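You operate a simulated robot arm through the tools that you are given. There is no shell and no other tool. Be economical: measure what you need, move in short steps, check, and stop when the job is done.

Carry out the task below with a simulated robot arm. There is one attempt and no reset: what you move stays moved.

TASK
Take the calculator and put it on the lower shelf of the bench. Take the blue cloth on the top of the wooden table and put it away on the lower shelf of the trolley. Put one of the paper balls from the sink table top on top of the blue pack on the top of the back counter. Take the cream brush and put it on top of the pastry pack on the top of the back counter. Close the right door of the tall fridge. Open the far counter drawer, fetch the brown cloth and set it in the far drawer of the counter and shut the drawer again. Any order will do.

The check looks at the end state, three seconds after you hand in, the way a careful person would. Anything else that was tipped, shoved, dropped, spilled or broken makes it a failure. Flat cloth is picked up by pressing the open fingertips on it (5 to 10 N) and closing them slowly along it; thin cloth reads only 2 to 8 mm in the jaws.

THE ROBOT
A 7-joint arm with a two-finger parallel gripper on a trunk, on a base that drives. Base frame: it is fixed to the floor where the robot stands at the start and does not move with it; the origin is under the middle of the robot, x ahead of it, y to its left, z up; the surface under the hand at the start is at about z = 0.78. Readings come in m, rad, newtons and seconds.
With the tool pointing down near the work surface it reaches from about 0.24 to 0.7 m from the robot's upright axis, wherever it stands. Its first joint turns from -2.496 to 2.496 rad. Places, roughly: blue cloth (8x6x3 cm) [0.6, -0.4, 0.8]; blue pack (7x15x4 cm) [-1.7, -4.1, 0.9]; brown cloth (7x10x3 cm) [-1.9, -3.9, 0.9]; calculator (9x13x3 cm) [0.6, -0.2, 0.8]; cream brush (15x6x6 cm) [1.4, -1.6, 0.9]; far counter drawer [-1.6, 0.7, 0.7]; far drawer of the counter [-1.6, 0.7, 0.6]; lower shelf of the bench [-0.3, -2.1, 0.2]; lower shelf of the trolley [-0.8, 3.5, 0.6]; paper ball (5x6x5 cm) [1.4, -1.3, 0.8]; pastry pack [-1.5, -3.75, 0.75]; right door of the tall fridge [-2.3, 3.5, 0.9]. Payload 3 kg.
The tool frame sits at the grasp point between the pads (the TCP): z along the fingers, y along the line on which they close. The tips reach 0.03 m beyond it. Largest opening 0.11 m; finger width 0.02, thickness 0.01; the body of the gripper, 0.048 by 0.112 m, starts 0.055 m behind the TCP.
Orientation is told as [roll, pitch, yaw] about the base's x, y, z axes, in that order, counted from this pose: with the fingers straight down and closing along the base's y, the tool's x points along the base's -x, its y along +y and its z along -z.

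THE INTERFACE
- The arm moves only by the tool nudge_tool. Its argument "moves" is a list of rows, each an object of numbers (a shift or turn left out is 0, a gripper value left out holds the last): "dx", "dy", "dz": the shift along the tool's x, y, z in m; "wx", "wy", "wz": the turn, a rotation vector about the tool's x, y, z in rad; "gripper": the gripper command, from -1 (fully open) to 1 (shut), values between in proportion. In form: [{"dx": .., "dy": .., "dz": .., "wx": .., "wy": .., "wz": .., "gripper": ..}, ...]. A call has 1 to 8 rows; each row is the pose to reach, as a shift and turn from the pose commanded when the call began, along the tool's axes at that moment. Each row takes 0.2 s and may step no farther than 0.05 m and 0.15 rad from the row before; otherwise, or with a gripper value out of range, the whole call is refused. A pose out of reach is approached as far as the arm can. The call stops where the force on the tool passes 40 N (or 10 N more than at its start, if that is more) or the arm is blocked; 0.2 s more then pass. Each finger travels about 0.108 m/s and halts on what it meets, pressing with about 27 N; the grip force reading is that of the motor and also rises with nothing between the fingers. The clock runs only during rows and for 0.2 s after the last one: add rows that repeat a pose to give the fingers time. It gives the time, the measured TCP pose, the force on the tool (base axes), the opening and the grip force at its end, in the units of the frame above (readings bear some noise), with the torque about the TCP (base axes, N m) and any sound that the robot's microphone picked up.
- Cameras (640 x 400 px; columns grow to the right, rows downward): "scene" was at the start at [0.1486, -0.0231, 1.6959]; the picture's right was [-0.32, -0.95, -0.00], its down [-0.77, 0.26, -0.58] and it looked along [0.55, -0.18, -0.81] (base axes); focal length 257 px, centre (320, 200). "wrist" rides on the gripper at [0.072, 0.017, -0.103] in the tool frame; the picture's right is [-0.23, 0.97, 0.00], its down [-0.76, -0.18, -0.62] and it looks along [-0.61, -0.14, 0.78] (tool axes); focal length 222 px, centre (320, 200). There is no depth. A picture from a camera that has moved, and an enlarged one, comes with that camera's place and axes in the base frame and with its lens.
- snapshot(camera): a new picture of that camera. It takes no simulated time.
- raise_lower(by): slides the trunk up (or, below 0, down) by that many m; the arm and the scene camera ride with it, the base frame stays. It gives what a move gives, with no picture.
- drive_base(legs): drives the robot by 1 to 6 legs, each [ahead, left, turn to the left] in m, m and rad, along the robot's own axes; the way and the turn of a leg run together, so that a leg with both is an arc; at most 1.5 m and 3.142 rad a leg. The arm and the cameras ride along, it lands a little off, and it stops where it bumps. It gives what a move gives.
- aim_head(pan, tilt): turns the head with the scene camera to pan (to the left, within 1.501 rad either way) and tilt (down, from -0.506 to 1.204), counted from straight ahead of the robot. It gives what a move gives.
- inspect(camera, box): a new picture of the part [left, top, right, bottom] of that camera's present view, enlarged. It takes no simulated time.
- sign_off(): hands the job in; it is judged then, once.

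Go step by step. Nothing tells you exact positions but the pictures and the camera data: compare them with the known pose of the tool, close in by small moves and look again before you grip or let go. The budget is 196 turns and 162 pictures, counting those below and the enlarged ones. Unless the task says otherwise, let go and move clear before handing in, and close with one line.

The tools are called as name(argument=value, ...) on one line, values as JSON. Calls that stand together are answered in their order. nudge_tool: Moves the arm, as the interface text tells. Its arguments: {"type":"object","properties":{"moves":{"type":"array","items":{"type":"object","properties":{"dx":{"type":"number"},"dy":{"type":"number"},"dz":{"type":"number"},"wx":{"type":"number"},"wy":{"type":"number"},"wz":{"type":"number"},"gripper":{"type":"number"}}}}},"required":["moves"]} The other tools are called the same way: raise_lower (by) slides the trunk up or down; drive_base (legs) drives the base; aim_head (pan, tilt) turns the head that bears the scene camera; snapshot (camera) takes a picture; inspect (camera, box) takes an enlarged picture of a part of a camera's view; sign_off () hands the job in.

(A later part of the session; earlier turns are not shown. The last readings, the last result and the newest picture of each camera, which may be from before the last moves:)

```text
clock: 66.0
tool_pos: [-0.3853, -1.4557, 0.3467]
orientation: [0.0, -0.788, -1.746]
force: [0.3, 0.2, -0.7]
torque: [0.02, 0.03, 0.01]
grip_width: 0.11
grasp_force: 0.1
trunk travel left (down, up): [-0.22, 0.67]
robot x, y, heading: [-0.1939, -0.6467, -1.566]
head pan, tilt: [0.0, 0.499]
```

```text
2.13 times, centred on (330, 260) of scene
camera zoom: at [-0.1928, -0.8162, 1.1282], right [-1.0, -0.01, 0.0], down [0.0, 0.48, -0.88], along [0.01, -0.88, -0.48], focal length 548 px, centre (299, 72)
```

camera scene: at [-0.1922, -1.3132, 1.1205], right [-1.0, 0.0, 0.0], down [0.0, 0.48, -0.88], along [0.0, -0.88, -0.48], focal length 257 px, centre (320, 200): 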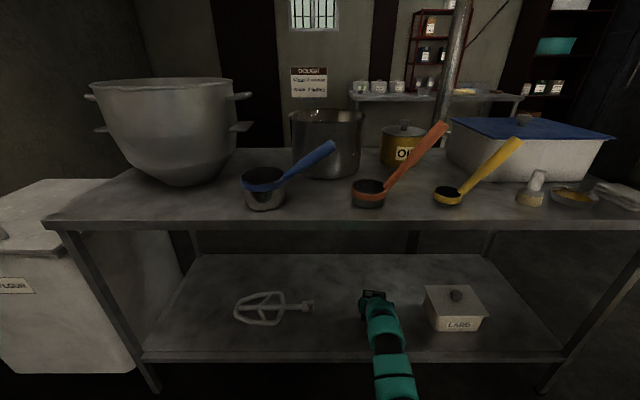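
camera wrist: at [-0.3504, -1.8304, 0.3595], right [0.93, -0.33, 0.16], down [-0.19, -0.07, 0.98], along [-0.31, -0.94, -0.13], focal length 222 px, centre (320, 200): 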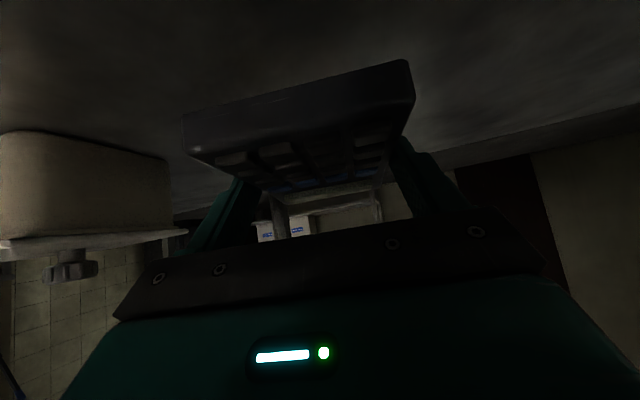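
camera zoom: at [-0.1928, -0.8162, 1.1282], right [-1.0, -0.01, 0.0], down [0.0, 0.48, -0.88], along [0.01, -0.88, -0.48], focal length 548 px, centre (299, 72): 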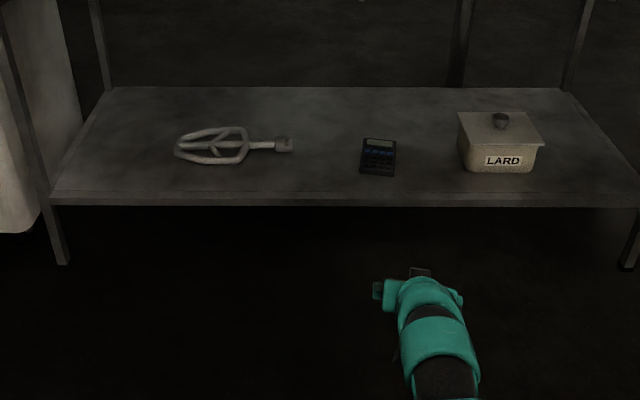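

The calculator is on the shelf, standing free. Next is the sink table for the brush: I'll raise up, turn to face +x, sidestep toward it, and look.

raise_lower(by=0.4)

raise_lower(by=0.25)

drive_base(legs=[[0, 0, 1.566], [0, -0.7, 0], [0.4, 0, 0]])

aim_head(pan=-0.1, tilt=0.6)

snapshot(camera="scene")

snapshot(camera="wrist")

```text
clock: 69.8
tool_pos: [-0.3845, -1.455, 0.7477]
orientation: [0.002, -0.786, -1.745]
force: [0.0, 0.2, -0.3]
torque: [-0.02, 0.0, -0.01]
grip_width: 0.1102
grasp_force: 0.0
trunk travel left (down, up): [-0.62, 0.27]
robot x, y, heading: [-0.1942, -0.6464, -1.564]
head pan, tilt: [0.0, 0.499]
```

```text
clock: 72.4
tool_pos: [-0.3861, -1.4554, 0.9977]
orientation: [0.0, -0.788, -1.743]
force: [0.0, 0.4, -0.3]
torque: [0.01, -0.01, 0.0]
grip_width: 0.1101
grasp_force: 0.1
trunk travel left (down, up): [-0.87, 0.02]
robot x, y, heading: [-0.1937, -0.6446, -1.564]
head pan, tilt: [0.0, 0.499]
```

```text
clock: 82.2
tool_pos: [1.0492, -1.5075, 0.9964]
orientation: [0.002, -0.785, -0.152]
force: [-0.3, 0.0, 0.1]
torque: [0.03, -0.07, 0.02]
grip_width: 0.1098
grasp_force: 0.1
trunk travel left (down, up): [-0.87, 0.02]
robot x, y, heading: [0.2303, -1.3352, 0.029]
head pan, tilt: [0.0, 0.499]
```

```text
clock: 82.9
tool_pos: [1.0471, -1.5069, 0.998]
orientation: [0.001, -0.786, -0.153]
force: [0.1, 0.1, 0.5]
torque: [0.0, -0.02, 0.01]
grip_width: 0.11
grasp_force: 0.1
trunk travel left (down, up): [-0.87, 0.02]
robot x, y, heading: [0.2325, -1.3309, 0.022]
head pan, tilt: [-0.099, 0.6]
```

```text
131 pictures are left
camera scene: at [0.4016, -1.336, 1.7692], right [-0.07, -1.0, 0.0], down [-0.56, 0.04, -0.83], along [0.82, -0.06, -0.56], focal length 257 px, centre (320, 200)
```

scene: 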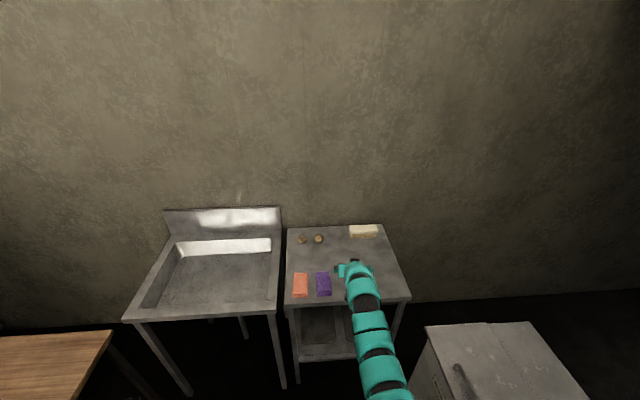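

```text
130 pictures are left
camera wrist: at [0.9274, -1.4717, 1.0195], right [0.31, 0.94, 0.16], down [0.07, -0.19, 0.98], along [0.95, -0.29, -0.12], focal length 222 px, centre (320, 200)
```

wrist: 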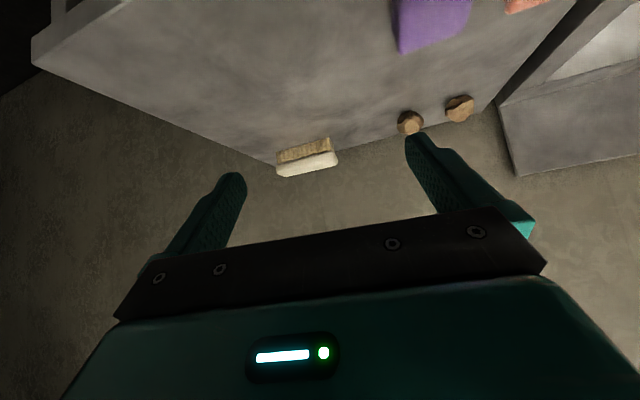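

The brush lies at about [1.44, -1.65] with its long axis along y, and the balls are near [1.42, -1.31] and [1.42, -1.41]. Zooming in.

inspect(camera="scene", box=[280, 210, 420, 300])

inspect(camera="wrist", box=[240, 60, 500, 220])

```text
4.44 times, centred on (350, 255) of scene
camera zoom: at [0.4016, -1.336, 1.7692], right [-0.07, -1.0, 0.0], down [-0.56, 0.04, -0.83], along [0.82, -0.06, -0.56], focal length 1141 px, centre (187, -44)
```

zoom: 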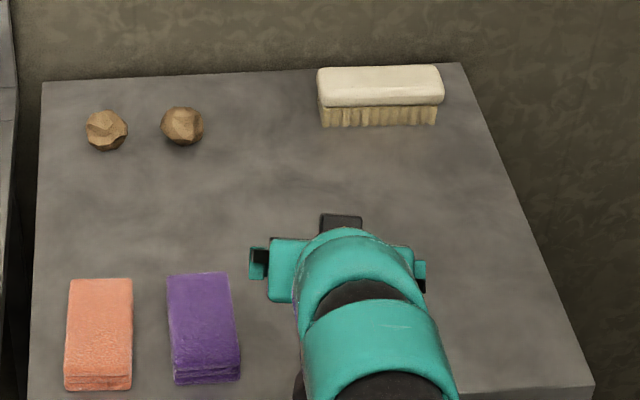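

```text
2.46 times, centred on (370, 140) of wrist
camera zoom: at [0.9274, -1.4717, 1.0195], right [0.31, 0.94, 0.16], down [0.07, -0.19, 0.98], along [0.95, -0.29, -0.12], focal length 547 px, centre (197, 348)
```

zoom: 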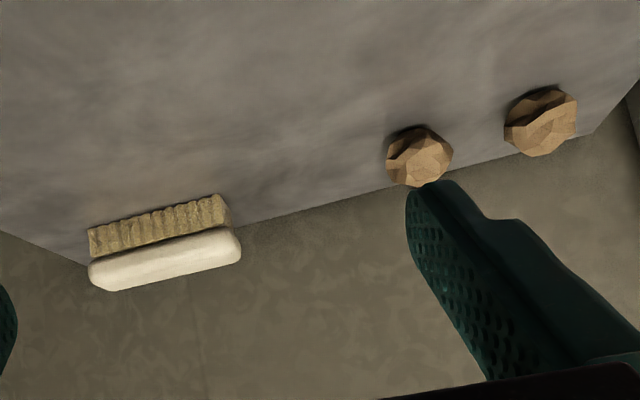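

The brush (bristles down, cream back up) is centred at about [1.465, -1.656], so I need the fingers to close along x with the tool vertical. I'll drive a bit closer, then untilt and turn the hand.

drive_base(legs=[[0.32, -0.12, -0.022]])

nudge_tool(moves=[{"wy": 0.13, "dz": -0.01, "dx": -0.01}, {"wy": 0.26, "dx": -0.02, "dz": -0.02}, {"wy": 0.39, "dx": -0.03, "dz": -0.03}, {"wy": 0.52, "dx": -0.03, "dz": -0.03}, {"wy": 0.65, "dx": -0.03, "dz": -0.03}, {"wy": 0.785, "dx": -0.03, "dz": -0.03}, {"wy": 0.785, "dx": -0.03, "dz": -0.03}])

nudge_tool(moves=[{"wz": 0.14}, {"wz": 0.28}, {"wz": 0.42}, {"wz": 0.56}, {"wz": 0.7}, {"wz": 0.7}])

```text
clock: 85.1
tool_pos: [1.3647, -1.6484, 0.9973]
orientation: [0.003, -0.785, -0.179]
force: [0.5, 0.1, 0.7]
torque: [0.02, 0.01, -0.05]
grip_width: 0.1101
grasp_force: 0.0
trunk travel left (down, up): [-0.87, 0.02]
robot x, y, heading: [0.5555, -1.4521, -0.0]
head pan, tilt: [-0.099, 0.6]
```

```text
clock: 86.7
tool_pos: [1.3616, -1.6493, 1.0389]
orientation: [0.003, -0.065, -0.179]
force: [0.8, -0.1, -0.3]
torque: [0.03, 0.0, -0.02]
grip_width: 0.1103
grasp_force: 0.0
out of reach, approached as far as the arm can: row 6, 7
trunk travel left (down, up): [-0.87, 0.02]
robot x, y, heading: [0.5544, -1.4503, -0.005]
head pan, tilt: [-0.099, 0.6]
```

```text
clock: 88.1
tool_pos: [1.3624, -1.6498, 1.0403]
orientation: [0.047, -0.053, -0.882]
force: [0.4, -0.7, -0.5]
torque: [-0.01, 0.02, -0.02]
grip_width: 0.1101
grasp_force: 0.1
out of reach, approached as far as the arm can: row 4, 5
trunk travel left (down, up): [-0.87, 0.02]
robot x, y, heading: [0.5526, -1.4541, 0.002]
head pan, tilt: [-0.099, 0.6]
```

Continuing the turn to yaw -1.57 and leveling.

nudge_tool(moves=[{"wz": 0.14}, {"wz": 0.28}, {"wz": 0.42}, {"wz": 0.56}, {"wz": 0.69}, {"wz": 0.69}])

snapshot(camera="wrist")

snapshot(camera="scene")

```text
clock: 89.5
tool_pos: [1.3601, -1.6495, 1.0409]
orientation: [0.066, -0.011, -1.572]
force: [0.2, -0.3, -0.1]
torque: [0.02, 0.02, 0.02]
grip_width: 0.1101
grasp_force: 0.0
out of reach, approached as far as the arm can: row 2, 3, 5, 6
trunk travel left (down, up): [-0.87, 0.02]
robot x, y, heading: [0.5549, -1.4512, -0.002]
head pan, tilt: [-0.099, 0.6]
```

```text
127 pictures are left
camera wrist: at [1.3699, -1.5761, 1.1431], right [0.97, -0.23, 0.07], down [-0.22, -0.76, 0.62], along [-0.09, -0.61, -0.78], focal length 222 px, centre (320, 200)
```

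wrist: 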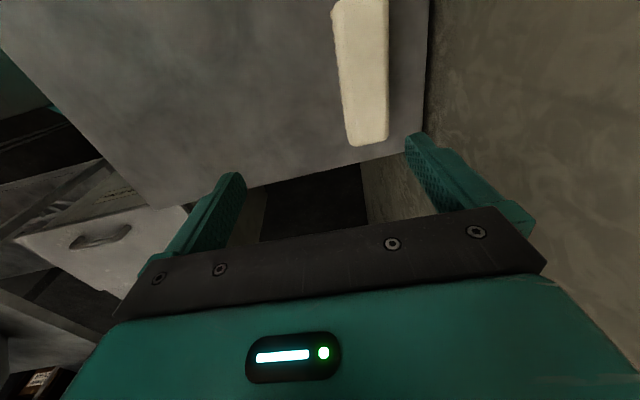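

```text
126 pictures are left
camera scene: at [0.723, -1.4617, 1.769], right [-0.1, -1.0, 0.0], down [-0.56, 0.06, -0.82], along [0.82, -0.08, -0.57], focal length 257 px, centre (320, 200)
```

scene: 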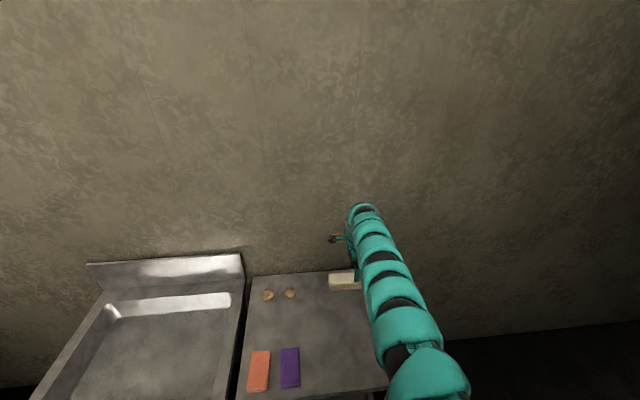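

The wrist view puts the brush at about [1.427, -1.64] with its top at 0.86. I'll lower the trunk for reach, then center and level the hand.

raise_lower(by=-0.1)

nudge_tool(moves=[{"dy": 0.035, "dx": 0.005, "wy": -0.03}, {"dy": 0.067, "dx": 0.01, "wy": -0.066, "wx": 0.01}, {"dy": 0.067, "dx": 0.01, "wy": -0.066, "wx": 0.01}])

snapshot(camera="wrist")

```text
clock: 90.9
tool_pos: [1.3606, -1.648, 0.9418]
orientation: [0.068, -0.012, -1.572]
force: [0.3, 0.5, -0.2]
torque: [0.02, 0.0, -0.05]
grip_width: 0.1099
grasp_force: 0.1
trunk travel left (down, up): [-0.77, 0.12]
robot x, y, heading: [0.5538, -1.4497, 0.003]
head pan, tilt: [-0.099, 0.6]
```

```text
clock: 91.7
tool_pos: [1.3591, -1.6373, 0.9557]
orientation: [0.058, -0.077, -1.574]
force: [-0.2, 0.8, 0.1]
torque: [0.0, 0.01, -0.04]
grip_width: 0.11
grasp_force: 0.0
out of reach, approached as far as the arm can: row 1, 2, 3
trunk travel left (down, up): [-0.77, 0.12]
robot x, y, heading: [0.5498, -1.4532, 0.002]
head pan, tilt: [-0.099, 0.6]
```

```text
125 pictures are left
camera wrist: at [1.3698, -1.5575, 1.0536], right [0.97, -0.23, 0.07], down [-0.22, -0.71, 0.67], along [-0.1, -0.67, -0.74], focal length 222 px, centre (320, 200)
```

wrist: 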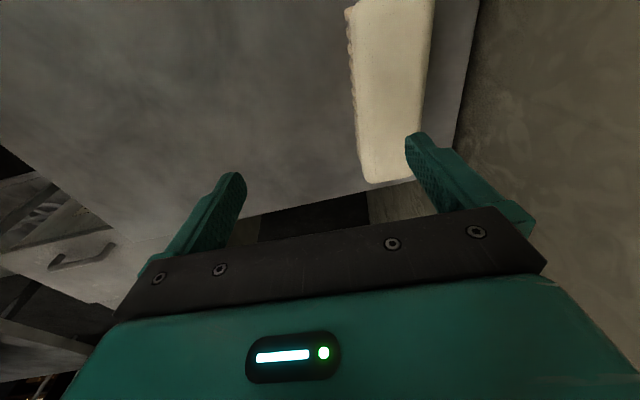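

The arm is at its outer limit. I'll lift the hand relative to the shoulder by lowering the trunk, and see if it reaches farther.

nudge_tool(moves=[{"dz": -0.05}, {"dz": -0.1}, {"dz": -0.15}, {"dz": -0.15}])

raise_lower(by=-0.15)

nudge_tool(moves=[{"dy": 0.035, "wy": -0.03}, {"dy": 0.067, "wy": -0.055, "wx": 0.07}, {"dy": 0.067, "wy": -0.055, "wx": 0.07}])

```text
clock: 92.7
tool_pos: [1.3535, -1.6261, 1.1035]
orientation: [0.058, -0.076, -1.574]
force: [-0.2, -0.7, 0.4]
torque: [0.02, -0.02, 0.0]
grip_width: 0.1103
grasp_force: 0.0
trunk travel left (down, up): [-0.77, 0.12]
robot x, y, heading: [0.5525, -1.4504, 0.002]
head pan, tilt: [-0.099, 0.6]
```

```text
clock: 94.4
tool_pos: [1.3513, -1.6259, 0.9535]
orientation: [0.058, -0.077, -1.575]
force: [0.7, -0.6, 0.9]
torque: [-0.01, 0.01, 0.04]
grip_width: 0.1102
grasp_force: 0.0
trunk travel left (down, up): [-0.62, 0.27]
robot x, y, heading: [0.5546, -1.4525, -0.002]
head pan, tilt: [-0.099, 0.6]
```

```text
clock: 95.2
tool_pos: [1.354, -1.6235, 0.9542]
orientation: [-0.014, -0.131, -1.575]
force: [-0.6, 0.7, -0.2]
torque: [0.0, -0.03, -0.02]
grip_width: 0.1102
grasp_force: 0.0
out of reach, approached as far as the arm can: row 1, 2, 3
trunk travel left (down, up): [-0.62, 0.27]
robot x, y, heading: [0.5537, -1.456, 0.002]
head pan, tilt: [-0.099, 0.6]
```

The limit is about 0.82 m horizontally. I'll level the tool and check how much room the base has ahead.

nudge_tool(moves=[{"wy": 0.1}, {"wy": 0.131, "wx": -0.014}, {"wy": 0.131, "wx": -0.014}])

aim_head(pan=0.3, tilt=1.2)

snapshot(camera="scene")

```text
clock: 96.0
tool_pos: [1.3514, -1.6237, 0.9549]
orientation: [0.003, 0.001, -1.576]
force: [0.2, -0.2, -0.5]
torque: [-0.03, 0.0, 0.0]
grip_width: 0.1102
grasp_force: 0.1
trunk travel left (down, up): [-0.62, 0.27]
robot x, y, heading: [0.5552, -1.4528, -0.003]
head pan, tilt: [-0.099, 0.6]
```

```text
clock: 97.0
tool_pos: [1.3516, -1.6241, 0.9558]
orientation: [0.003, -0.001, -1.576]
force: [0.4, 0.7, -0.4]
torque: [0.02, 0.01, -0.03]
grip_width: 0.1098
grasp_force: 0.0
trunk travel left (down, up): [-0.62, 0.27]
robot x, y, heading: [0.5559, -1.4476, -0.001]
head pan, tilt: [0.3, 1.201]
```

```text
124 pictures are left
camera scene: at [0.6877, -1.4344, 1.4745], right [0.3, -0.96, 0.0], down [-0.89, -0.28, -0.36], along [0.35, 0.11, -0.93], focal length 257 px, centre (320, 200)
```

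scene: 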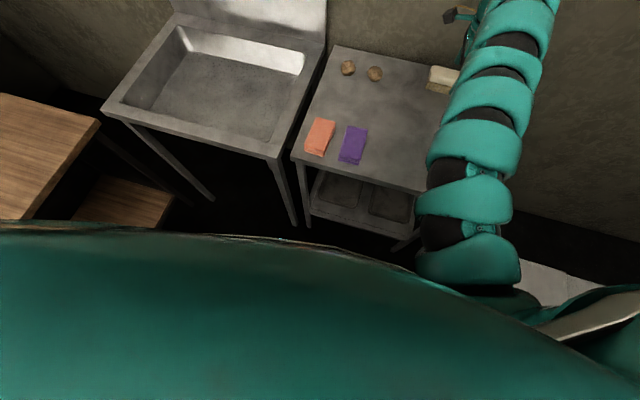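

There's at least 7 cm of floor clearance ahead, likely more. I'll inch forward 7.5 cm so the hand sits over the brush.

drive_base(legs=[[0.075, -0.016, 0]])

snapshot(camera="wrist")

```text
clock: 98.1
tool_pos: [1.4292, -1.6397, 0.955]
orientation: [0.001, -0.001, -1.577]
force: [1.0, 0.4, -0.3]
torque: [-0.04, 0.04, -0.01]
grip_width: 0.1102
grasp_force: 0.1
trunk travel left (down, up): [-0.62, 0.27]
robot x, y, heading: [0.6302, -1.4692, 0.002]
head pan, tilt: [0.3, 1.201]
```

```text
123 pictures are left
camera wrist: at [1.4461, -1.5672, 1.0571], right [0.97, -0.23, 0.0], down [-0.18, -0.76, 0.62], along [-0.14, -0.61, -0.78], focal length 222 px, centre (320, 200)
```

wrist: 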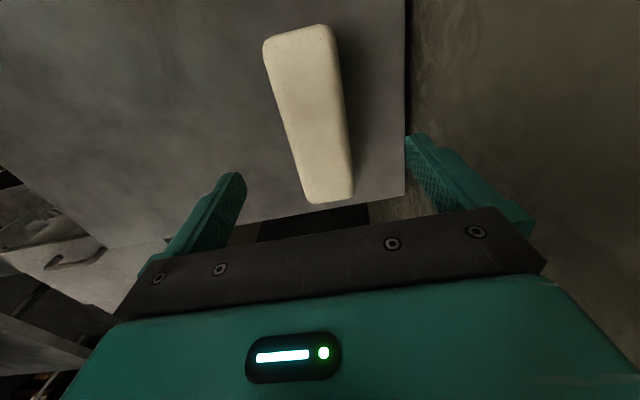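

The brush is centred at [1.427, -1.647], nearly aligned with the hand. A small correction, then I'll lower using the trunk.

nudge_tool(moves=[{"dx": -0.007, "dy": -0.002, "wz": 0.06}, {"dx": -0.007, "dy": -0.002, "wz": 0.06}])

raise_lower(by=-0.08)

snapshot(camera="wrist")

```text
clock: 98.7
tool_pos: [1.4262, -1.6464, 0.9549]
orientation: [0.003, -0.001, -1.636]
force: [0.0, 0.1, 0.4]
torque: [0.01, 0.01, 0.01]
grip_width: 0.1102
grasp_force: 0.0
trunk travel left (down, up): [-0.62, 0.27]
robot x, y, heading: [0.6328, -1.4615, 0.003]
head pan, tilt: [0.3, 1.201]
```

```text
clock: 99.8
tool_pos: [1.4258, -1.6464, 0.8734]
orientation: [0.001, -0.002, -1.636]
force: [-1.0, -0.1, -0.3]
torque: [0.0, 0.0, 0.02]
grip_width: 0.1102
grasp_force: 0.1
trunk travel left (down, up): [-0.54, 0.35]
robot x, y, heading: [0.6314, -1.4695, 0.001]
head pan, tilt: [0.3, 1.201]
```

```text
122 pictures are left
camera wrist: at [1.4471, -1.5748, 0.9784], right [0.96, -0.29, 0.0], down [-0.23, -0.75, 0.62], along [-0.18, -0.6, -0.78], focal length 222 px, centre (320, 200)
```

wrist: 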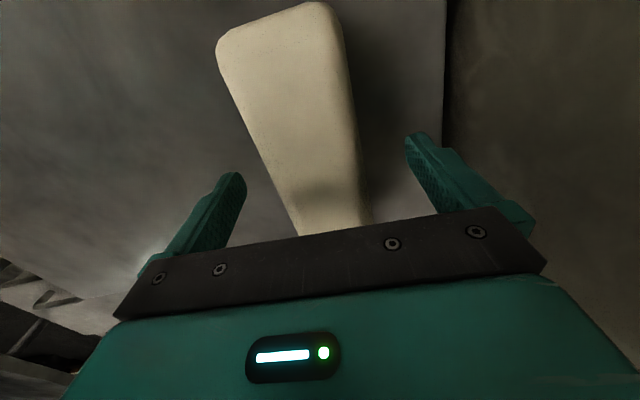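

The brush sits between the fingers. Lowering 3 cm and closing.

raise_lower(by=-0.03)

nudge_tool(moves=[{"gripper": -0.3}, {"gripper": 0.2}, {"gripper": 0.6}, {"gripper": 1}, {"gripper": 1}, {"gripper": 1}])

raise_lower(by=0.12)

snapshot(camera="wrist")

```text
clock: 100.6
tool_pos: [1.4249, -1.6465, 0.8507]
orientation: [0.011, 0.0, -1.636]
force: [3.2, -3.7, 38.5]
torque: [0.12, 2.16, 0.2]
grip_width: 0.1084
grasp_force: 0.1
trunk travel left (down, up): [-0.51, 0.38]
robot x, y, heading: [0.629, -1.4655, -0.001]
head pan, tilt: [0.3, 1.201]
```

```text
clock: 101.0
tool_pos: [1.4233, -1.6466, 0.8493]
orientation: [0.006, -0.001, -1.636]
force: [-5.0, -0.6, 25.9]
torque: [0.23, 1.07, 0.1]
grip_width: 0.054
grasp_force: 9.8
trunk travel left (down, up): [-0.51, 0.38]
robot x, y, heading: [0.6327, -1.4687, 0.003]
head pan, tilt: [0.3, 1.201]
stopped in row 2: the force on the tool passed its limit at 59 N (the readings are from after the stop); the commanded pose is now the measured one
```

```text
clock: 102.5
tool_pos: [1.4256, -1.6461, 0.9644]
orientation: [0.0, -0.001, -1.635]
force: [-0.1, 0.2, -2.7]
torque: [0.01, -0.01, -0.01]
grip_width: 0.0537
grasp_force: 27.6
trunk travel left (down, up): [-0.63, 0.26]
robot x, y, heading: [0.6326, -1.467, 0.002]
head pan, tilt: [0.3, 1.201]
```

```text
121 pictures are left
camera wrist: at [1.4468, -1.575, 1.0687], right [0.96, -0.29, 0.0], down [-0.23, -0.75, 0.62], along [-0.18, -0.6, -0.78], focal length 222 px, centre (320, 200)
```

wrist: 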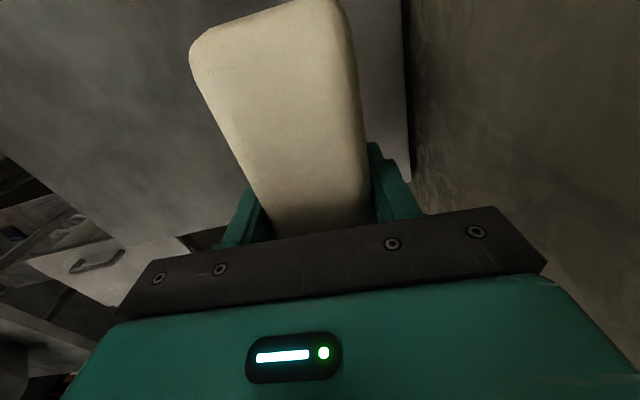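

The brush is held. I'll raise it, back away from the sink table, and look toward -x for the lane around the bench.

nudge_tool(moves=[{"gripper": 1}])

raise_lower(by=0.15)

drive_base(legs=[[-0.75, 0, 0], [-0.5, 0.45, 0]])

drive_base(legs=[[0, 0, -1.571]])

aim_head(pan=-0.7, tilt=0.4)

snapshot(camera="scene")

```text
clock: 102.9
tool_pos: [1.4248, -1.6474, 0.9659]
orientation: [-0.001, 0.001, -1.635]
force: [-0.1, 0.1, -1.1]
torque: [-0.03, -0.03, 0.01]
grip_width: 0.0538
grasp_force: 26.8
trunk travel left (down, up): [-0.63, 0.26]
robot x, y, heading: [0.6283, -1.4651, -0.002]
head pan, tilt: [0.3, 1.201]
```

```text
clock: 104.7
tool_pos: [1.426, -1.6452, 1.1155]
orientation: [-0.001, 0.0, -1.636]
force: [-0.7, 0.1, -1.9]
torque: [-0.06, 0.04, 0.0]
grip_width: 0.0537
grasp_force: 26.9
trunk travel left (down, up): [-0.78, 0.11]
robot x, y, heading: [0.6281, -1.4678, -0.001]
head pan, tilt: [0.3, 1.201]
```

```text
clock: 112.1
tool_pos: [0.1591, -1.1982, 1.116]
orientation: [0.002, 0.0, -1.64]
force: [0.3, -0.6, -0.7]
torque: [-0.03, -0.05, 0.03]
grip_width: 0.0538
grasp_force: 27.0
trunk travel left (down, up): [-0.78, 0.11]
robot x, y, heading: [-0.636, -1.0166, -0.006]
head pan, tilt: [0.3, 1.201]
```

```text
clock: 116.3
tool_pos: [-0.7972, -1.8148, 1.1148]
orientation: [-0.001, 0.001, 3.099]
force: [-0.4, -0.2, -1.2]
torque: [0.03, -0.03, -0.01]
grip_width: 0.0536
grasp_force: 26.9
trunk travel left (down, up): [-0.78, 0.11]
robot x, y, heading: [-0.6343, -1.0129, -1.55]
head pan, tilt: [0.3, 1.201]
```

```text
clock: 117.6
tool_pos: [-0.7973, -1.8143, 1.116]
orientation: [-0.001, 0.0, 3.098]
force: [0.0, -0.8, -1.7]
torque: [0.03, 0.0, 0.03]
grip_width: 0.0537
grasp_force: 27.0
trunk travel left (down, up): [-0.78, 0.11]
robot x, y, heading: [-0.6336, -1.0184, -1.552]
head pan, tilt: [-0.7, 0.4]
```

```text
120 pictures are left
camera scene: at [-0.6923, -1.1683, 1.6972], right [-0.78, 0.63, 0.0], down [0.24, 0.3, -0.92], along [-0.58, -0.72, -0.39], focal length 257 px, centre (320, 200)
```

scene: 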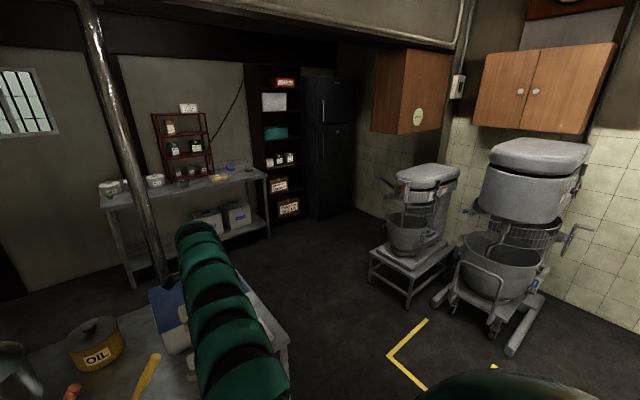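

The lane past the bench is wide (x -1.0 to -1.95), and the back counter's front is at y about -3.65. I'll back off, sidestep to x -1.45, then drive toward the counter.

drive_base(legs=[[-0.2, 0, -0.019], [0, -0.82, 0], [0.9, 0, 0]])

aim_head(pan=0, tilt=0.5)

snapshot(camera="scene")

```text
clock: 127.6
tool_pos: [-1.6528, -2.5288, 1.1162]
orientation: [0.001, 0.0, 3.077]
force: [0.2, -0.7, -1.8]
torque: [0.0, -0.01, 0.0]
grip_width: 0.0533
grasp_force: 27.3
trunk travel left (down, up): [-0.78, 0.11]
robot x, y, heading: [-1.4732, -1.7319, -1.57]
head pan, tilt: [-0.7, 0.4]
```

```text
clock: 128.7
tool_pos: [-1.6521, -2.5295, 1.1161]
orientation: [0.0, 0.001, 3.08]
force: [0.1, -0.3, -1.7]
torque: [-0.04, 0.03, 0.0]
grip_width: 0.0534
grasp_force: 26.8
trunk travel left (down, up): [-0.78, 0.11]
robot x, y, heading: [-1.4763, -1.7327, -1.568]
head pan, tilt: [0.0, 0.499]
```

```text
119 pictures are left
camera scene: at [-1.4755, -1.9042, 1.6882], right [-1.0, 0.0, 0.0], down [0.0, 0.48, -0.88], along [0.0, -0.88, -0.48], focal length 257 px, centre (320, 200)
```

scene: 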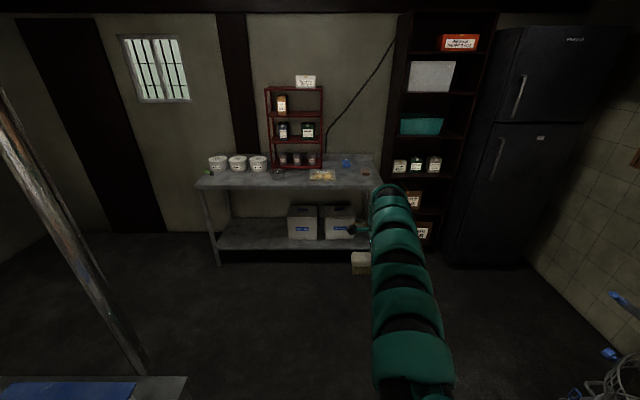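

inspect(camera="scene", box=[190, 60, 450, 280])

inspect(camera="scene", box=[260, 140, 390, 200])

```text
1.82 times, centred on (320, 170) of scene
camera zoom: at [-1.4755, -1.9042, 1.6882], right [-1.0, 0.0, 0.0], down [0.0, 0.48, -0.88], along [0.0, -0.88, -0.48], focal length 467 px, centre (320, 254)
```

zoom: 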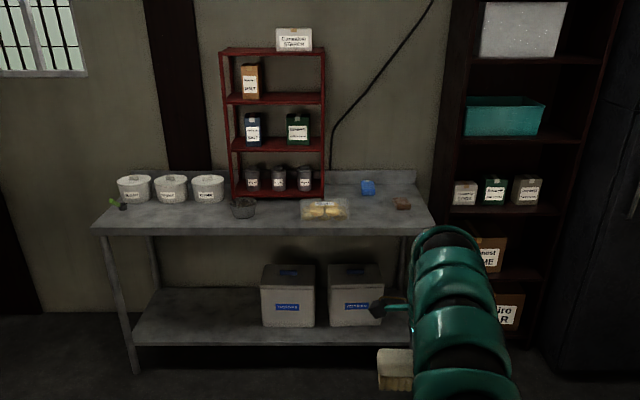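

```text
4.92 times, centred on (325, 170) of scene
camera zoom: at [-1.4755, -1.9042, 1.6882], right [-1.0, 0.0, 0.0], down [0.0, 0.48, -0.88], along [0.0, -0.88, -0.48], focal length 1264 px, centre (295, 348)
```

zoom: 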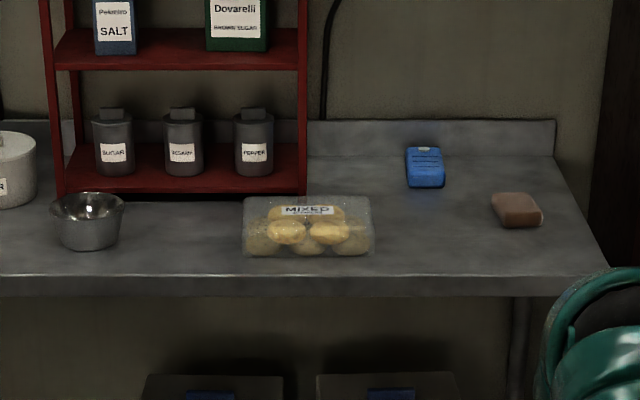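

I see the clear pastry pack, the blue pack, and the brown cloth on the back counter. I'll move closer and line up with the pastry pack.

drive_base(legs=[[0.85, 0.155, 0]])

snapshot(camera="scene")

snapshot(camera="wrist")

```text
clock: 133.2
tool_pos: [-1.5045, -3.3718, 1.1156]
orientation: [0.0, 0.001, 3.07]
force: [0.2, 0.0, -0.7]
torque: [0.02, 0.0, 0.02]
grip_width: 0.0538
grasp_force: 26.7
trunk travel left (down, up): [-0.78, 0.11]
robot x, y, heading: [-1.3249, -2.5793, -1.576]
head pan, tilt: [0.0, 0.499]
```

```text
116 pictures are left
camera scene: at [-1.3228, -2.7494, 1.6881], right [-1.0, 0.01, 0.0], down [0.0, 0.48, -0.88], along [0.0, -0.88, -0.48], focal length 257 px, centre (320, 200)
```

scene: 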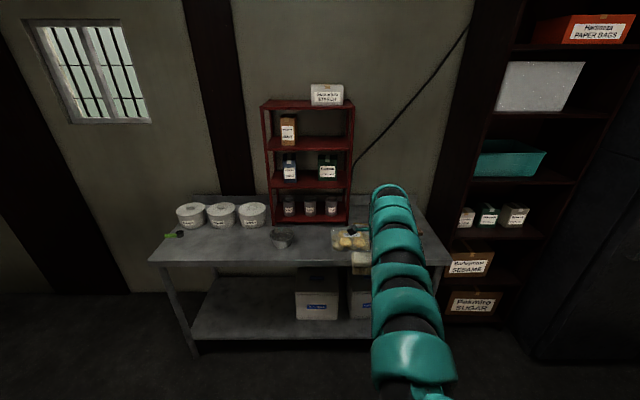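

```text
115 pictures are left
camera wrist: at [-1.4338, -3.394, 1.2186], right [-0.3, -0.96, 0.0], down [-0.75, 0.23, 0.62], along [-0.6, 0.18, -0.78], focal length 222 px, centre (320, 200)
```

wrist: 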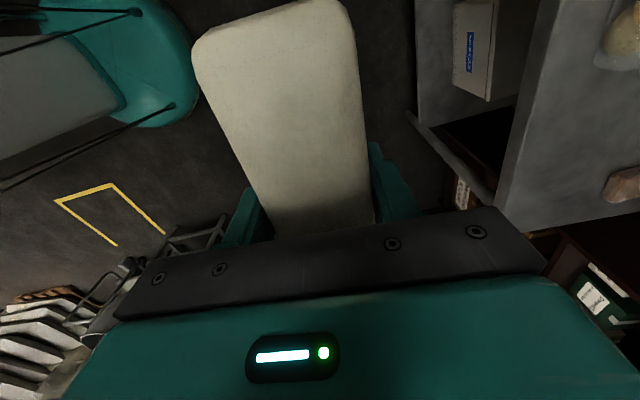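

Zooming to measure the counter edge and the pack heights.

inspect(camera="scene", box=[260, 180, 400, 290])

```text
3.64 times, centred on (330, 235) of scene
camera zoom: at [-1.3228, -2.7494, 1.6881], right [-1.0, 0.01, 0.0], down [0.0, 0.48, -0.88], along [0.0, -0.88, -0.48], focal length 934 px, centre (284, 73)
```

zoom: 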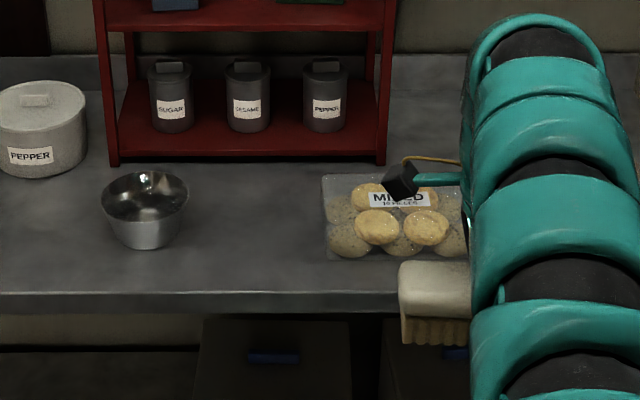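

Counter top is z≈0.86 with its front at y -3.67; the pack is centred at about [-1.495, -3.815], top ≈0.895. I'll drive ahead so the brush is over it.

drive_base(legs=[[0.44, 0.01, 0.004]])

raise_lower(by=-0.12)

snapshot(camera="scene")

snapshot(camera="wrist")

```text
clock: 135.9
tool_pos: [-1.4868, -3.8127, 1.1153]
orientation: [-0.002, 0.001, 3.081]
force: [-0.8, -0.3, -1.5]
torque: [0.06, 0.02, 0.02]
grip_width: 0.0536
grasp_force: 26.9
trunk travel left (down, up): [-0.78, 0.11]
robot x, y, heading: [-1.3073, -3.0152, -1.563]
head pan, tilt: [0.0, 0.499]
```

```text
clock: 137.4
tool_pos: [-1.4871, -3.8116, 0.9955]
orientation: [-0.001, 0.0, 3.084]
force: [0.4, 0.1, -1.8]
torque: [0.06, 0.02, -0.01]
grip_width: 0.0538
grasp_force: 27.0
trunk travel left (down, up): [-0.66, 0.23]
robot x, y, heading: [-1.308, -3.0147, -1.566]
head pan, tilt: [0.0, 0.499]
```

```text
113 pictures are left
camera scene: at [-1.3111, -3.1873, 1.5682], right [-1.0, -0.01, 0.0], down [0.0, 0.48, -0.88], along [0.0, -0.88, -0.48], focal length 257 px, centre (320, 200)
```

scene: 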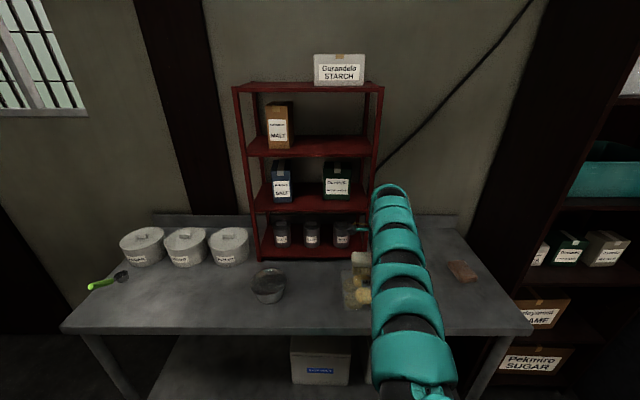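

```text
112 pictures are left
camera wrist: at [-1.4153, -3.8332, 1.0989], right [-0.28, -0.96, 0.0], down [-0.75, 0.22, 0.62], along [-0.6, 0.18, -0.78], focal length 222 px, centre (320, 200)
```

wrist: 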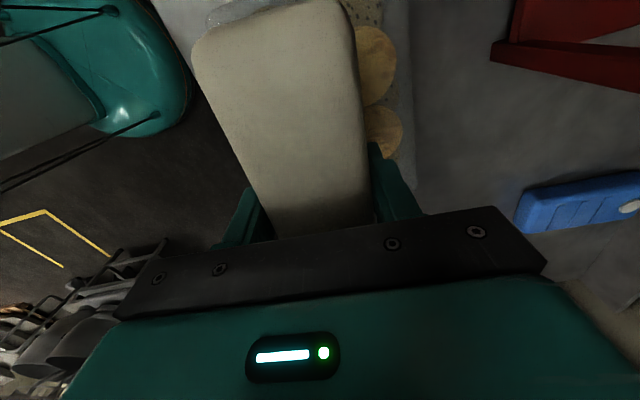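

The brush is centred over the pack. Lowering gently to contact.

raise_lower(by=-0.05)

raise_lower(by=-0.008)

raise_lower(by=-0.005)

snapshot(camera="wrist")

```text
clock: 138.3
tool_pos: [-1.4863, -3.8117, 0.9467]
orientation: [-0.001, 0.001, 3.082]
force: [-0.3, 0.2, -2.7]
torque: [-0.01, 0.01, 0.01]
grip_width: 0.0536
grasp_force: 26.4
trunk travel left (down, up): [-0.61, 0.28]
robot x, y, heading: [-1.3108, -3.018, -1.562]
head pan, tilt: [0.0, 0.499]
```

```text
clock: 138.9
tool_pos: [-1.4861, -3.8109, 0.9376]
orientation: [0.001, 0.001, 3.084]
force: [-0.6, -0.8, -2.3]
torque: [-0.03, 0.0, -0.02]
grip_width: 0.0539
grasp_force: 27.0
trunk travel left (down, up): [-0.602, 0.288]
robot x, y, heading: [-1.3136, -3.0151, -1.565]
head pan, tilt: [0.0, 0.499]
```

```text
clock: 139.4
tool_pos: [-1.4871, -3.8113, 0.9317]
orientation: [0.001, -0.001, 3.082]
force: [-0.4, -0.6, -1.9]
torque: [0.0, 0.02, -0.03]
grip_width: 0.0539
grasp_force: 26.5
trunk travel left (down, up): [-0.597, 0.293]
robot x, y, heading: [-1.3102, -3.0137, -1.568]
head pan, tilt: [0.0, 0.499]
```

```text
111 pictures are left
camera wrist: at [-1.4153, -3.8332, 1.0357], right [-0.28, -0.96, 0.0], down [-0.75, 0.22, 0.62], along [-0.6, 0.18, -0.78], focal length 222 px, centre (320, 200)
```

wrist: 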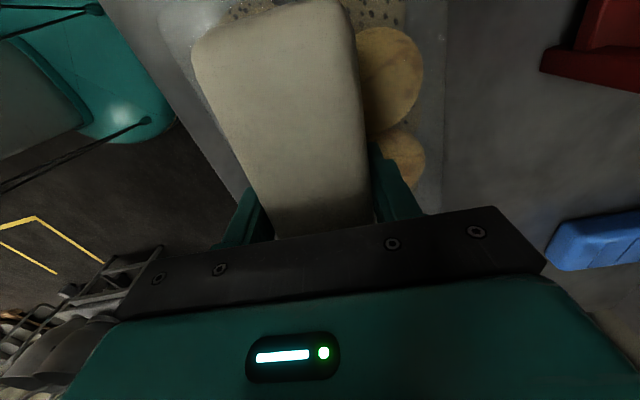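

raise_lower(by=-0.005)

raise_lower(by=-0.005)

raise_lower(by=-0.005)

```text
clock: 140.0
tool_pos: [-1.487, -3.8126, 0.9271]
orientation: [0.0, -0.001, 3.082]
force: [1.0, 0.4, -0.4]
torque: [0.01, 0.01, -0.02]
grip_width: 0.0539
grasp_force: 27.1
trunk travel left (down, up): [-0.592, 0.298]
robot x, y, heading: [-1.3096, -3.0166, -1.562]
head pan, tilt: [0.0, 0.499]
```

```text
clock: 140.5
tool_pos: [-1.4863, -3.8126, 0.9247]
orientation: [0.003, 0.001, 3.081]
force: [-1.0, -2.5, 9.0]
torque: [0.16, -0.12, -0.02]
grip_width: 0.0539
grasp_force: 27.0
trunk travel left (down, up): [-0.587, 0.303]
robot x, y, heading: [-1.3128, -3.0184, -1.568]
head pan, tilt: [0.0, 0.499]
```

```text
clock: 141.1
tool_pos: [-1.4865, -3.8119, 0.9244]
orientation: [0.014, 0.0, 3.082]
force: [-0.3, 4.7, 17.9]
torque: [0.75, 0.2, -0.02]
grip_width: 0.0536
grasp_force: 27.2
trunk travel left (down, up): [-0.582, 0.308]
robot x, y, heading: [-1.3108, -3.0149, -1.566]
head pan, tilt: [0.0, 0.499]
stopped: the force on the tool passed its limit at 41 N (the readings are from after the stop); the commanded pose is now the measured one
```

Contact on the pack. I'll ease up slightly, open, and rise.

raise_lower(by=0.003)

nudge_tool(moves=[{"gripper": 0.0}, {"gripper": -0.3}, {"gripper": -0.4}])

raise_lower(by=0.15)

snapshot(camera="wrist")

```text
clock: 141.6
tool_pos: [-1.4871, -3.8132, 0.9256]
orientation: [0.009, 0.002, 3.082]
force: [0.9, 3.6, 3.6]
torque: [0.23, 0.03, -0.02]
grip_width: 0.0536
grasp_force: 27.9
trunk travel left (down, up): [-0.585, 0.305]
robot x, y, heading: [-1.3112, -3.0192, -1.567]
head pan, tilt: [0.0, 0.499]
```

```text
clock: 142.4
tool_pos: [-1.4869, -3.8139, 0.9242]
orientation: [0.009, 0.0, 3.083]
force: [-0.2, -0.1, -0.4]
torque: [-0.06, 0.02, 0.0]
grip_width: 0.077
grasp_force: 0.1
trunk travel left (down, up): [-0.585, 0.305]
robot x, y, heading: [-1.3112, -3.0177, -1.566]
head pan, tilt: [0.0, 0.499]
```

```text
clock: 144.1
tool_pos: [-1.4872, -3.8146, 1.0746]
orientation: [0.01, 0.001, 3.082]
force: [-0.1, -0.9, -0.5]
torque: [0.0, -0.02, -0.02]
grip_width: 0.077
grasp_force: 0.0
trunk travel left (down, up): [-0.735, 0.155]
robot x, y, heading: [-1.3108, -3.015, -1.566]
head pan, tilt: [0.0, 0.499]
```

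```text
110 pictures are left
camera wrist: at [-1.4158, -3.8346, 1.1778], right [-0.29, -0.96, 0.01], down [-0.75, 0.23, 0.62], along [-0.6, 0.17, -0.78], focal length 222 px, centre (320, 200)
```

wrist: 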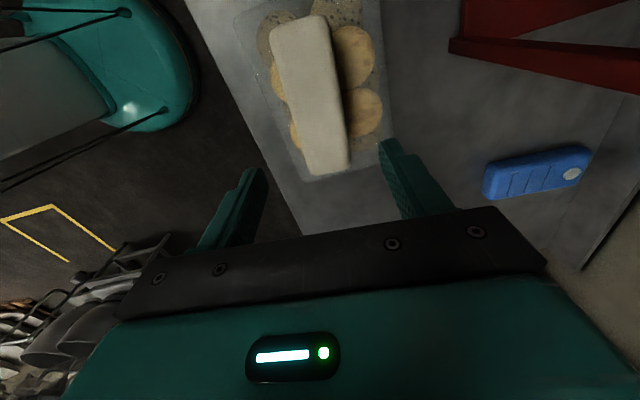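

The brush lies well on the pastry pack. While I'm here with an empty hand, I'll take the brown cloth: shifting right over it.

drive_base(legs=[[0, -0.35, 0], [0.06, 0, 0]])

nudge_tool(moves=[{"gripper": -1}, {"gripper": -1}])

snapshot(camera="wrist")

snapshot(camera="scene")

```text
clock: 147.0
tool_pos: [-1.8375, -3.8805, 1.0729]
orientation: [0.006, -0.001, 3.087]
force: [0.2, -1.3, 0.3]
torque: [0.03, 0.0, 0.0]
grip_width: 0.0772
grasp_force: 0.1
trunk travel left (down, up): [-0.735, 0.155]
robot x, y, heading: [-1.668, -3.0843, -1.562]
head pan, tilt: [0.0, 0.499]
```

```text
clock: 147.6
tool_pos: [-1.8377, -3.8784, 1.0741]
orientation: [0.008, 0.0, 3.086]
force: [-0.5, 0.4, 0.0]
torque: [0.01, 0.03, -0.06]
grip_width: 0.1101
grasp_force: 0.1
trunk travel left (down, up): [-0.735, 0.155]
robot x, y, heading: [-1.6642, -3.0803, -1.565]
head pan, tilt: [0.0, 0.499]
```

```text
109 pictures are left
camera wrist: at [-1.7664, -3.8987, 1.1779], right [-0.28, -0.96, 0.01], down [-0.75, 0.22, 0.62], along [-0.6, 0.17, -0.78], focal length 222 px, centre (320, 200)
```

wrist: 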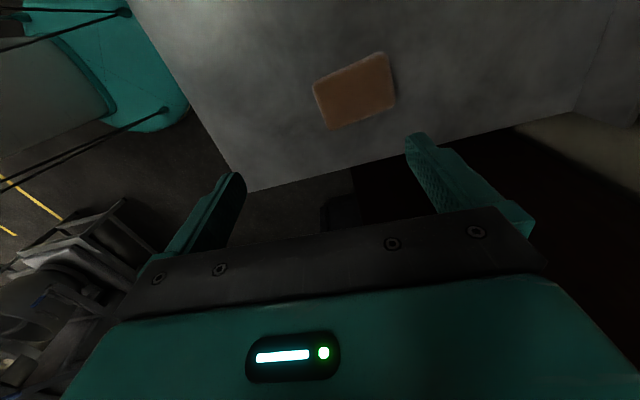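

```text
108 pictures are left
camera scene: at [-1.6652, -3.251, 1.6436], right [-1.0, -0.01, 0.0], down [-0.01, 0.48, -0.88], along [0.01, -0.88, -0.48], focal length 257 px, centre (320, 200)
```

scene: 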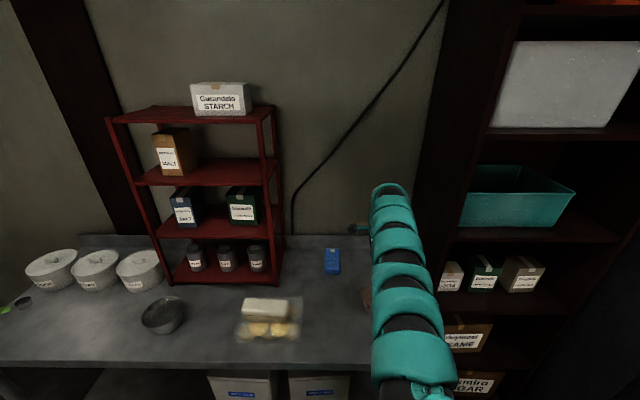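

The brown cloth is at about [-1.844, -3.922], roughly 6–7 cm in x by 9–10 cm in y. I'll turn the hand back so the fingers close along x.

nudge_tool(moves=[{"wz": -0.14}, {"wz": -0.28}, {"wz": -0.42}, {"wz": -0.56}, {"wz": -0.7}, {"wz": -0.84}])

nudge_tool(moves=[{"wz": -0.14}, {"wz": -0.28}, {"wz": -0.42}, {"wz": -0.56}, {"wz": -0.68}, {"wz": -0.68}])

snapshot(camera="wrist")

```text
clock: 149.0
tool_pos: [-1.8387, -3.8806, 1.0741]
orientation: [0.008, -0.008, -2.354]
force: [-0.8, 0.2, 0.8]
torque: [0.01, -0.02, -0.04]
grip_width: 0.1101
grasp_force: 0.0
trunk travel left (down, up): [-0.735, 0.155]
robot x, y, heading: [-1.665, -3.0831, -1.561]
head pan, tilt: [0.0, 0.499]
```

```text
clock: 150.4
tool_pos: [-1.8391, -3.8779, 1.0742]
orientation: [0.0, -0.009, -1.675]
force: [-0.7, -1.1, 0.7]
torque: [-0.03, 0.02, 0.03]
grip_width: 0.1102
grasp_force: 0.2
trunk travel left (down, up): [-0.735, 0.155]
robot x, y, heading: [-1.6642, -3.0793, -1.558]
head pan, tilt: [0.0, 0.499]
```

```text
107 pictures are left
camera wrist: at [-1.8137, -3.808, 1.1773], right [0.94, -0.33, 0.0], down [-0.26, -0.73, 0.63], along [-0.2, -0.6, -0.78], focal length 222 px, centre (320, 200)
```

wrist: 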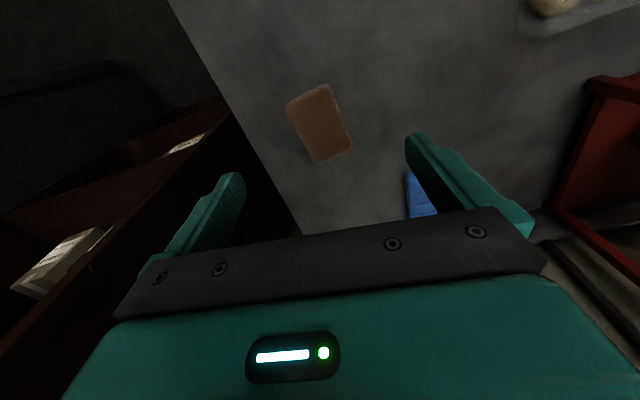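

I'll align the yaw and inch forward over the cloth, then lower.

drive_base(legs=[[0.037, -0.006, 0]])

nudge_tool(moves=[{"wz": -0.1}, {"wz": -0.17}, {"wz": -0.17}])

raise_lower(by=-0.13)

snapshot(camera="wrist")

```text
clock: 151.3
tool_pos: [-1.8439, -3.9188, 1.0734]
orientation: [0.0, -0.007, -1.676]
force: [-0.1, -0.3, -1.3]
torque: [0.07, -0.01, 0.03]
grip_width: 0.1097
grasp_force: 0.0
trunk travel left (down, up): [-0.735, 0.155]
robot x, y, heading: [-1.6738, -3.1214, -1.564]
head pan, tilt: [0.0, 0.499]
```

```text
clock: 152.1
tool_pos: [-1.8437, -3.9173, 1.074]
orientation: [-0.002, -0.01, -1.506]
force: [-0.5, -0.2, -0.2]
torque: [-0.01, 0.03, 0.04]
grip_width: 0.1098
grasp_force: 0.1
trunk travel left (down, up): [-0.735, 0.155]
robot x, y, heading: [-1.6718, -3.1162, -1.561]
head pan, tilt: [0.0, 0.499]
```

```text
clock: 153.7
tool_pos: [-1.8427, -3.9167, 0.9457]
orientation: [-0.001, -0.008, -1.507]
force: [0.8, 0.4, 0.4]
torque: [-0.02, 0.02, 0.01]
grip_width: 0.1098
grasp_force: 0.0
trunk travel left (down, up): [-0.605, 0.285]
robot x, y, heading: [-1.6729, -3.1187, -1.563]
head pan, tilt: [0.0, 0.499]
```

```text
106 pictures are left
camera wrist: at [-1.8312, -3.8425, 1.0474], right [0.99, -0.16, 0.0], down [-0.13, -0.77, 0.63], along [-0.1, -0.62, -0.78], focal length 222 px, centre (320, 200)
```

wrist: 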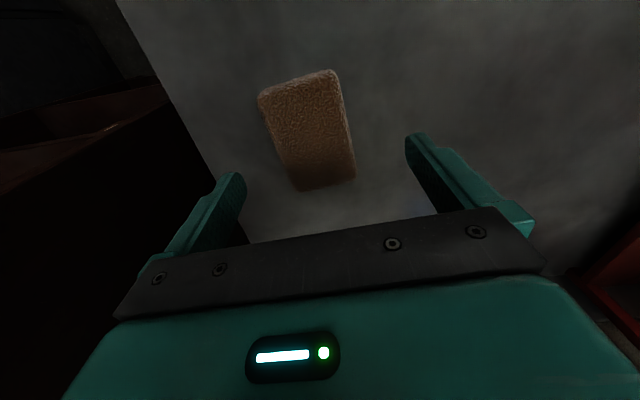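

The folded cloth sits between the fingers. Lowering to the counter by feel.

raise_lower(by=-0.042)

raise_lower(by=-0.007)

raise_lower(by=-0.005)

```text
clock: 154.5
tool_pos: [-1.8431, -3.9152, 0.9019]
orientation: [-0.003, -0.009, -1.507]
force: [-0.4, -0.3, -1.0]
torque: [0.02, 0.02, -0.01]
grip_width: 0.1102
grasp_force: 0.1
trunk travel left (down, up): [-0.563, 0.327]
robot x, y, heading: [-1.6733, -3.1171, -1.559]
head pan, tilt: [0.0, 0.499]
```

```text
clock: 155.1
tool_pos: [-1.8436, -3.9165, 0.8958]
orientation: [-0.002, -0.009, -1.505]
force: [0.2, 0.4, -0.1]
torque: [-0.04, -0.01, -0.01]
grip_width: 0.1099
grasp_force: 0.0
trunk travel left (down, up): [-0.556, 0.334]
robot x, y, heading: [-1.6689, -3.1187, -1.559]
head pan, tilt: [0.0, 0.499]
```

```text
clock: 155.6
tool_pos: [-1.8426, -3.9172, 0.8915]
orientation: [-0.001, -0.008, -1.507]
force: [0.1, -0.3, 0.0]
torque: [0.01, -0.02, 0.01]
grip_width: 0.11
grasp_force: 0.0
trunk travel left (down, up): [-0.551, 0.339]
robot x, y, heading: [-1.6705, -3.1223, -1.56]
head pan, tilt: [0.0, 0.499]
```

nudge_tool(moves=[{"gripper": -0.5}, {"gripper": 0}, {"gripper": 0.4}, {"gripper": 0.7}, {"gripper": 1}, {"gripper": 1}, {"gripper": 1}])

raise_lower(by=0.15)

snapshot(camera="wrist")

```text
clock: 157.2
tool_pos: [-1.8433, -3.9176, 0.8909]
orientation: [-0.002, -0.008, -1.506]
force: [0.4, -0.8, 0.7]
torque: [0.04, -0.05, 0.0]
grip_width: 0.0669
grasp_force: 27.1
trunk travel left (down, up): [-0.551, 0.339]
robot x, y, heading: [-1.6736, -3.1174, -1.562]
head pan, tilt: [0.0, 0.499]
```

```text
clock: 158.9
tool_pos: [-1.8427, -3.9167, 1.0403]
orientation: [0.002, -0.008, -1.508]
force: [0.8, 0.8, 0.2]
torque: [0.03, 0.02, 0.03]
grip_width: 0.0669
grasp_force: 27.2
trunk travel left (down, up): [-0.701, 0.189]
robot x, y, heading: [-1.6711, -3.1181, -1.562]
head pan, tilt: [0.0, 0.499]
```

```text
105 pictures are left
camera wrist: at [-1.8313, -3.8428, 1.143], right [0.99, -0.16, 0.0], down [-0.13, -0.77, 0.63], along [-0.1, -0.62, -0.78], focal length 222 px, centre (320, 200)
```

wrist: 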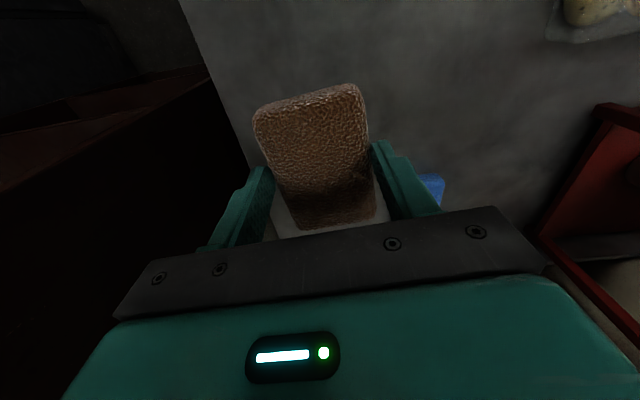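

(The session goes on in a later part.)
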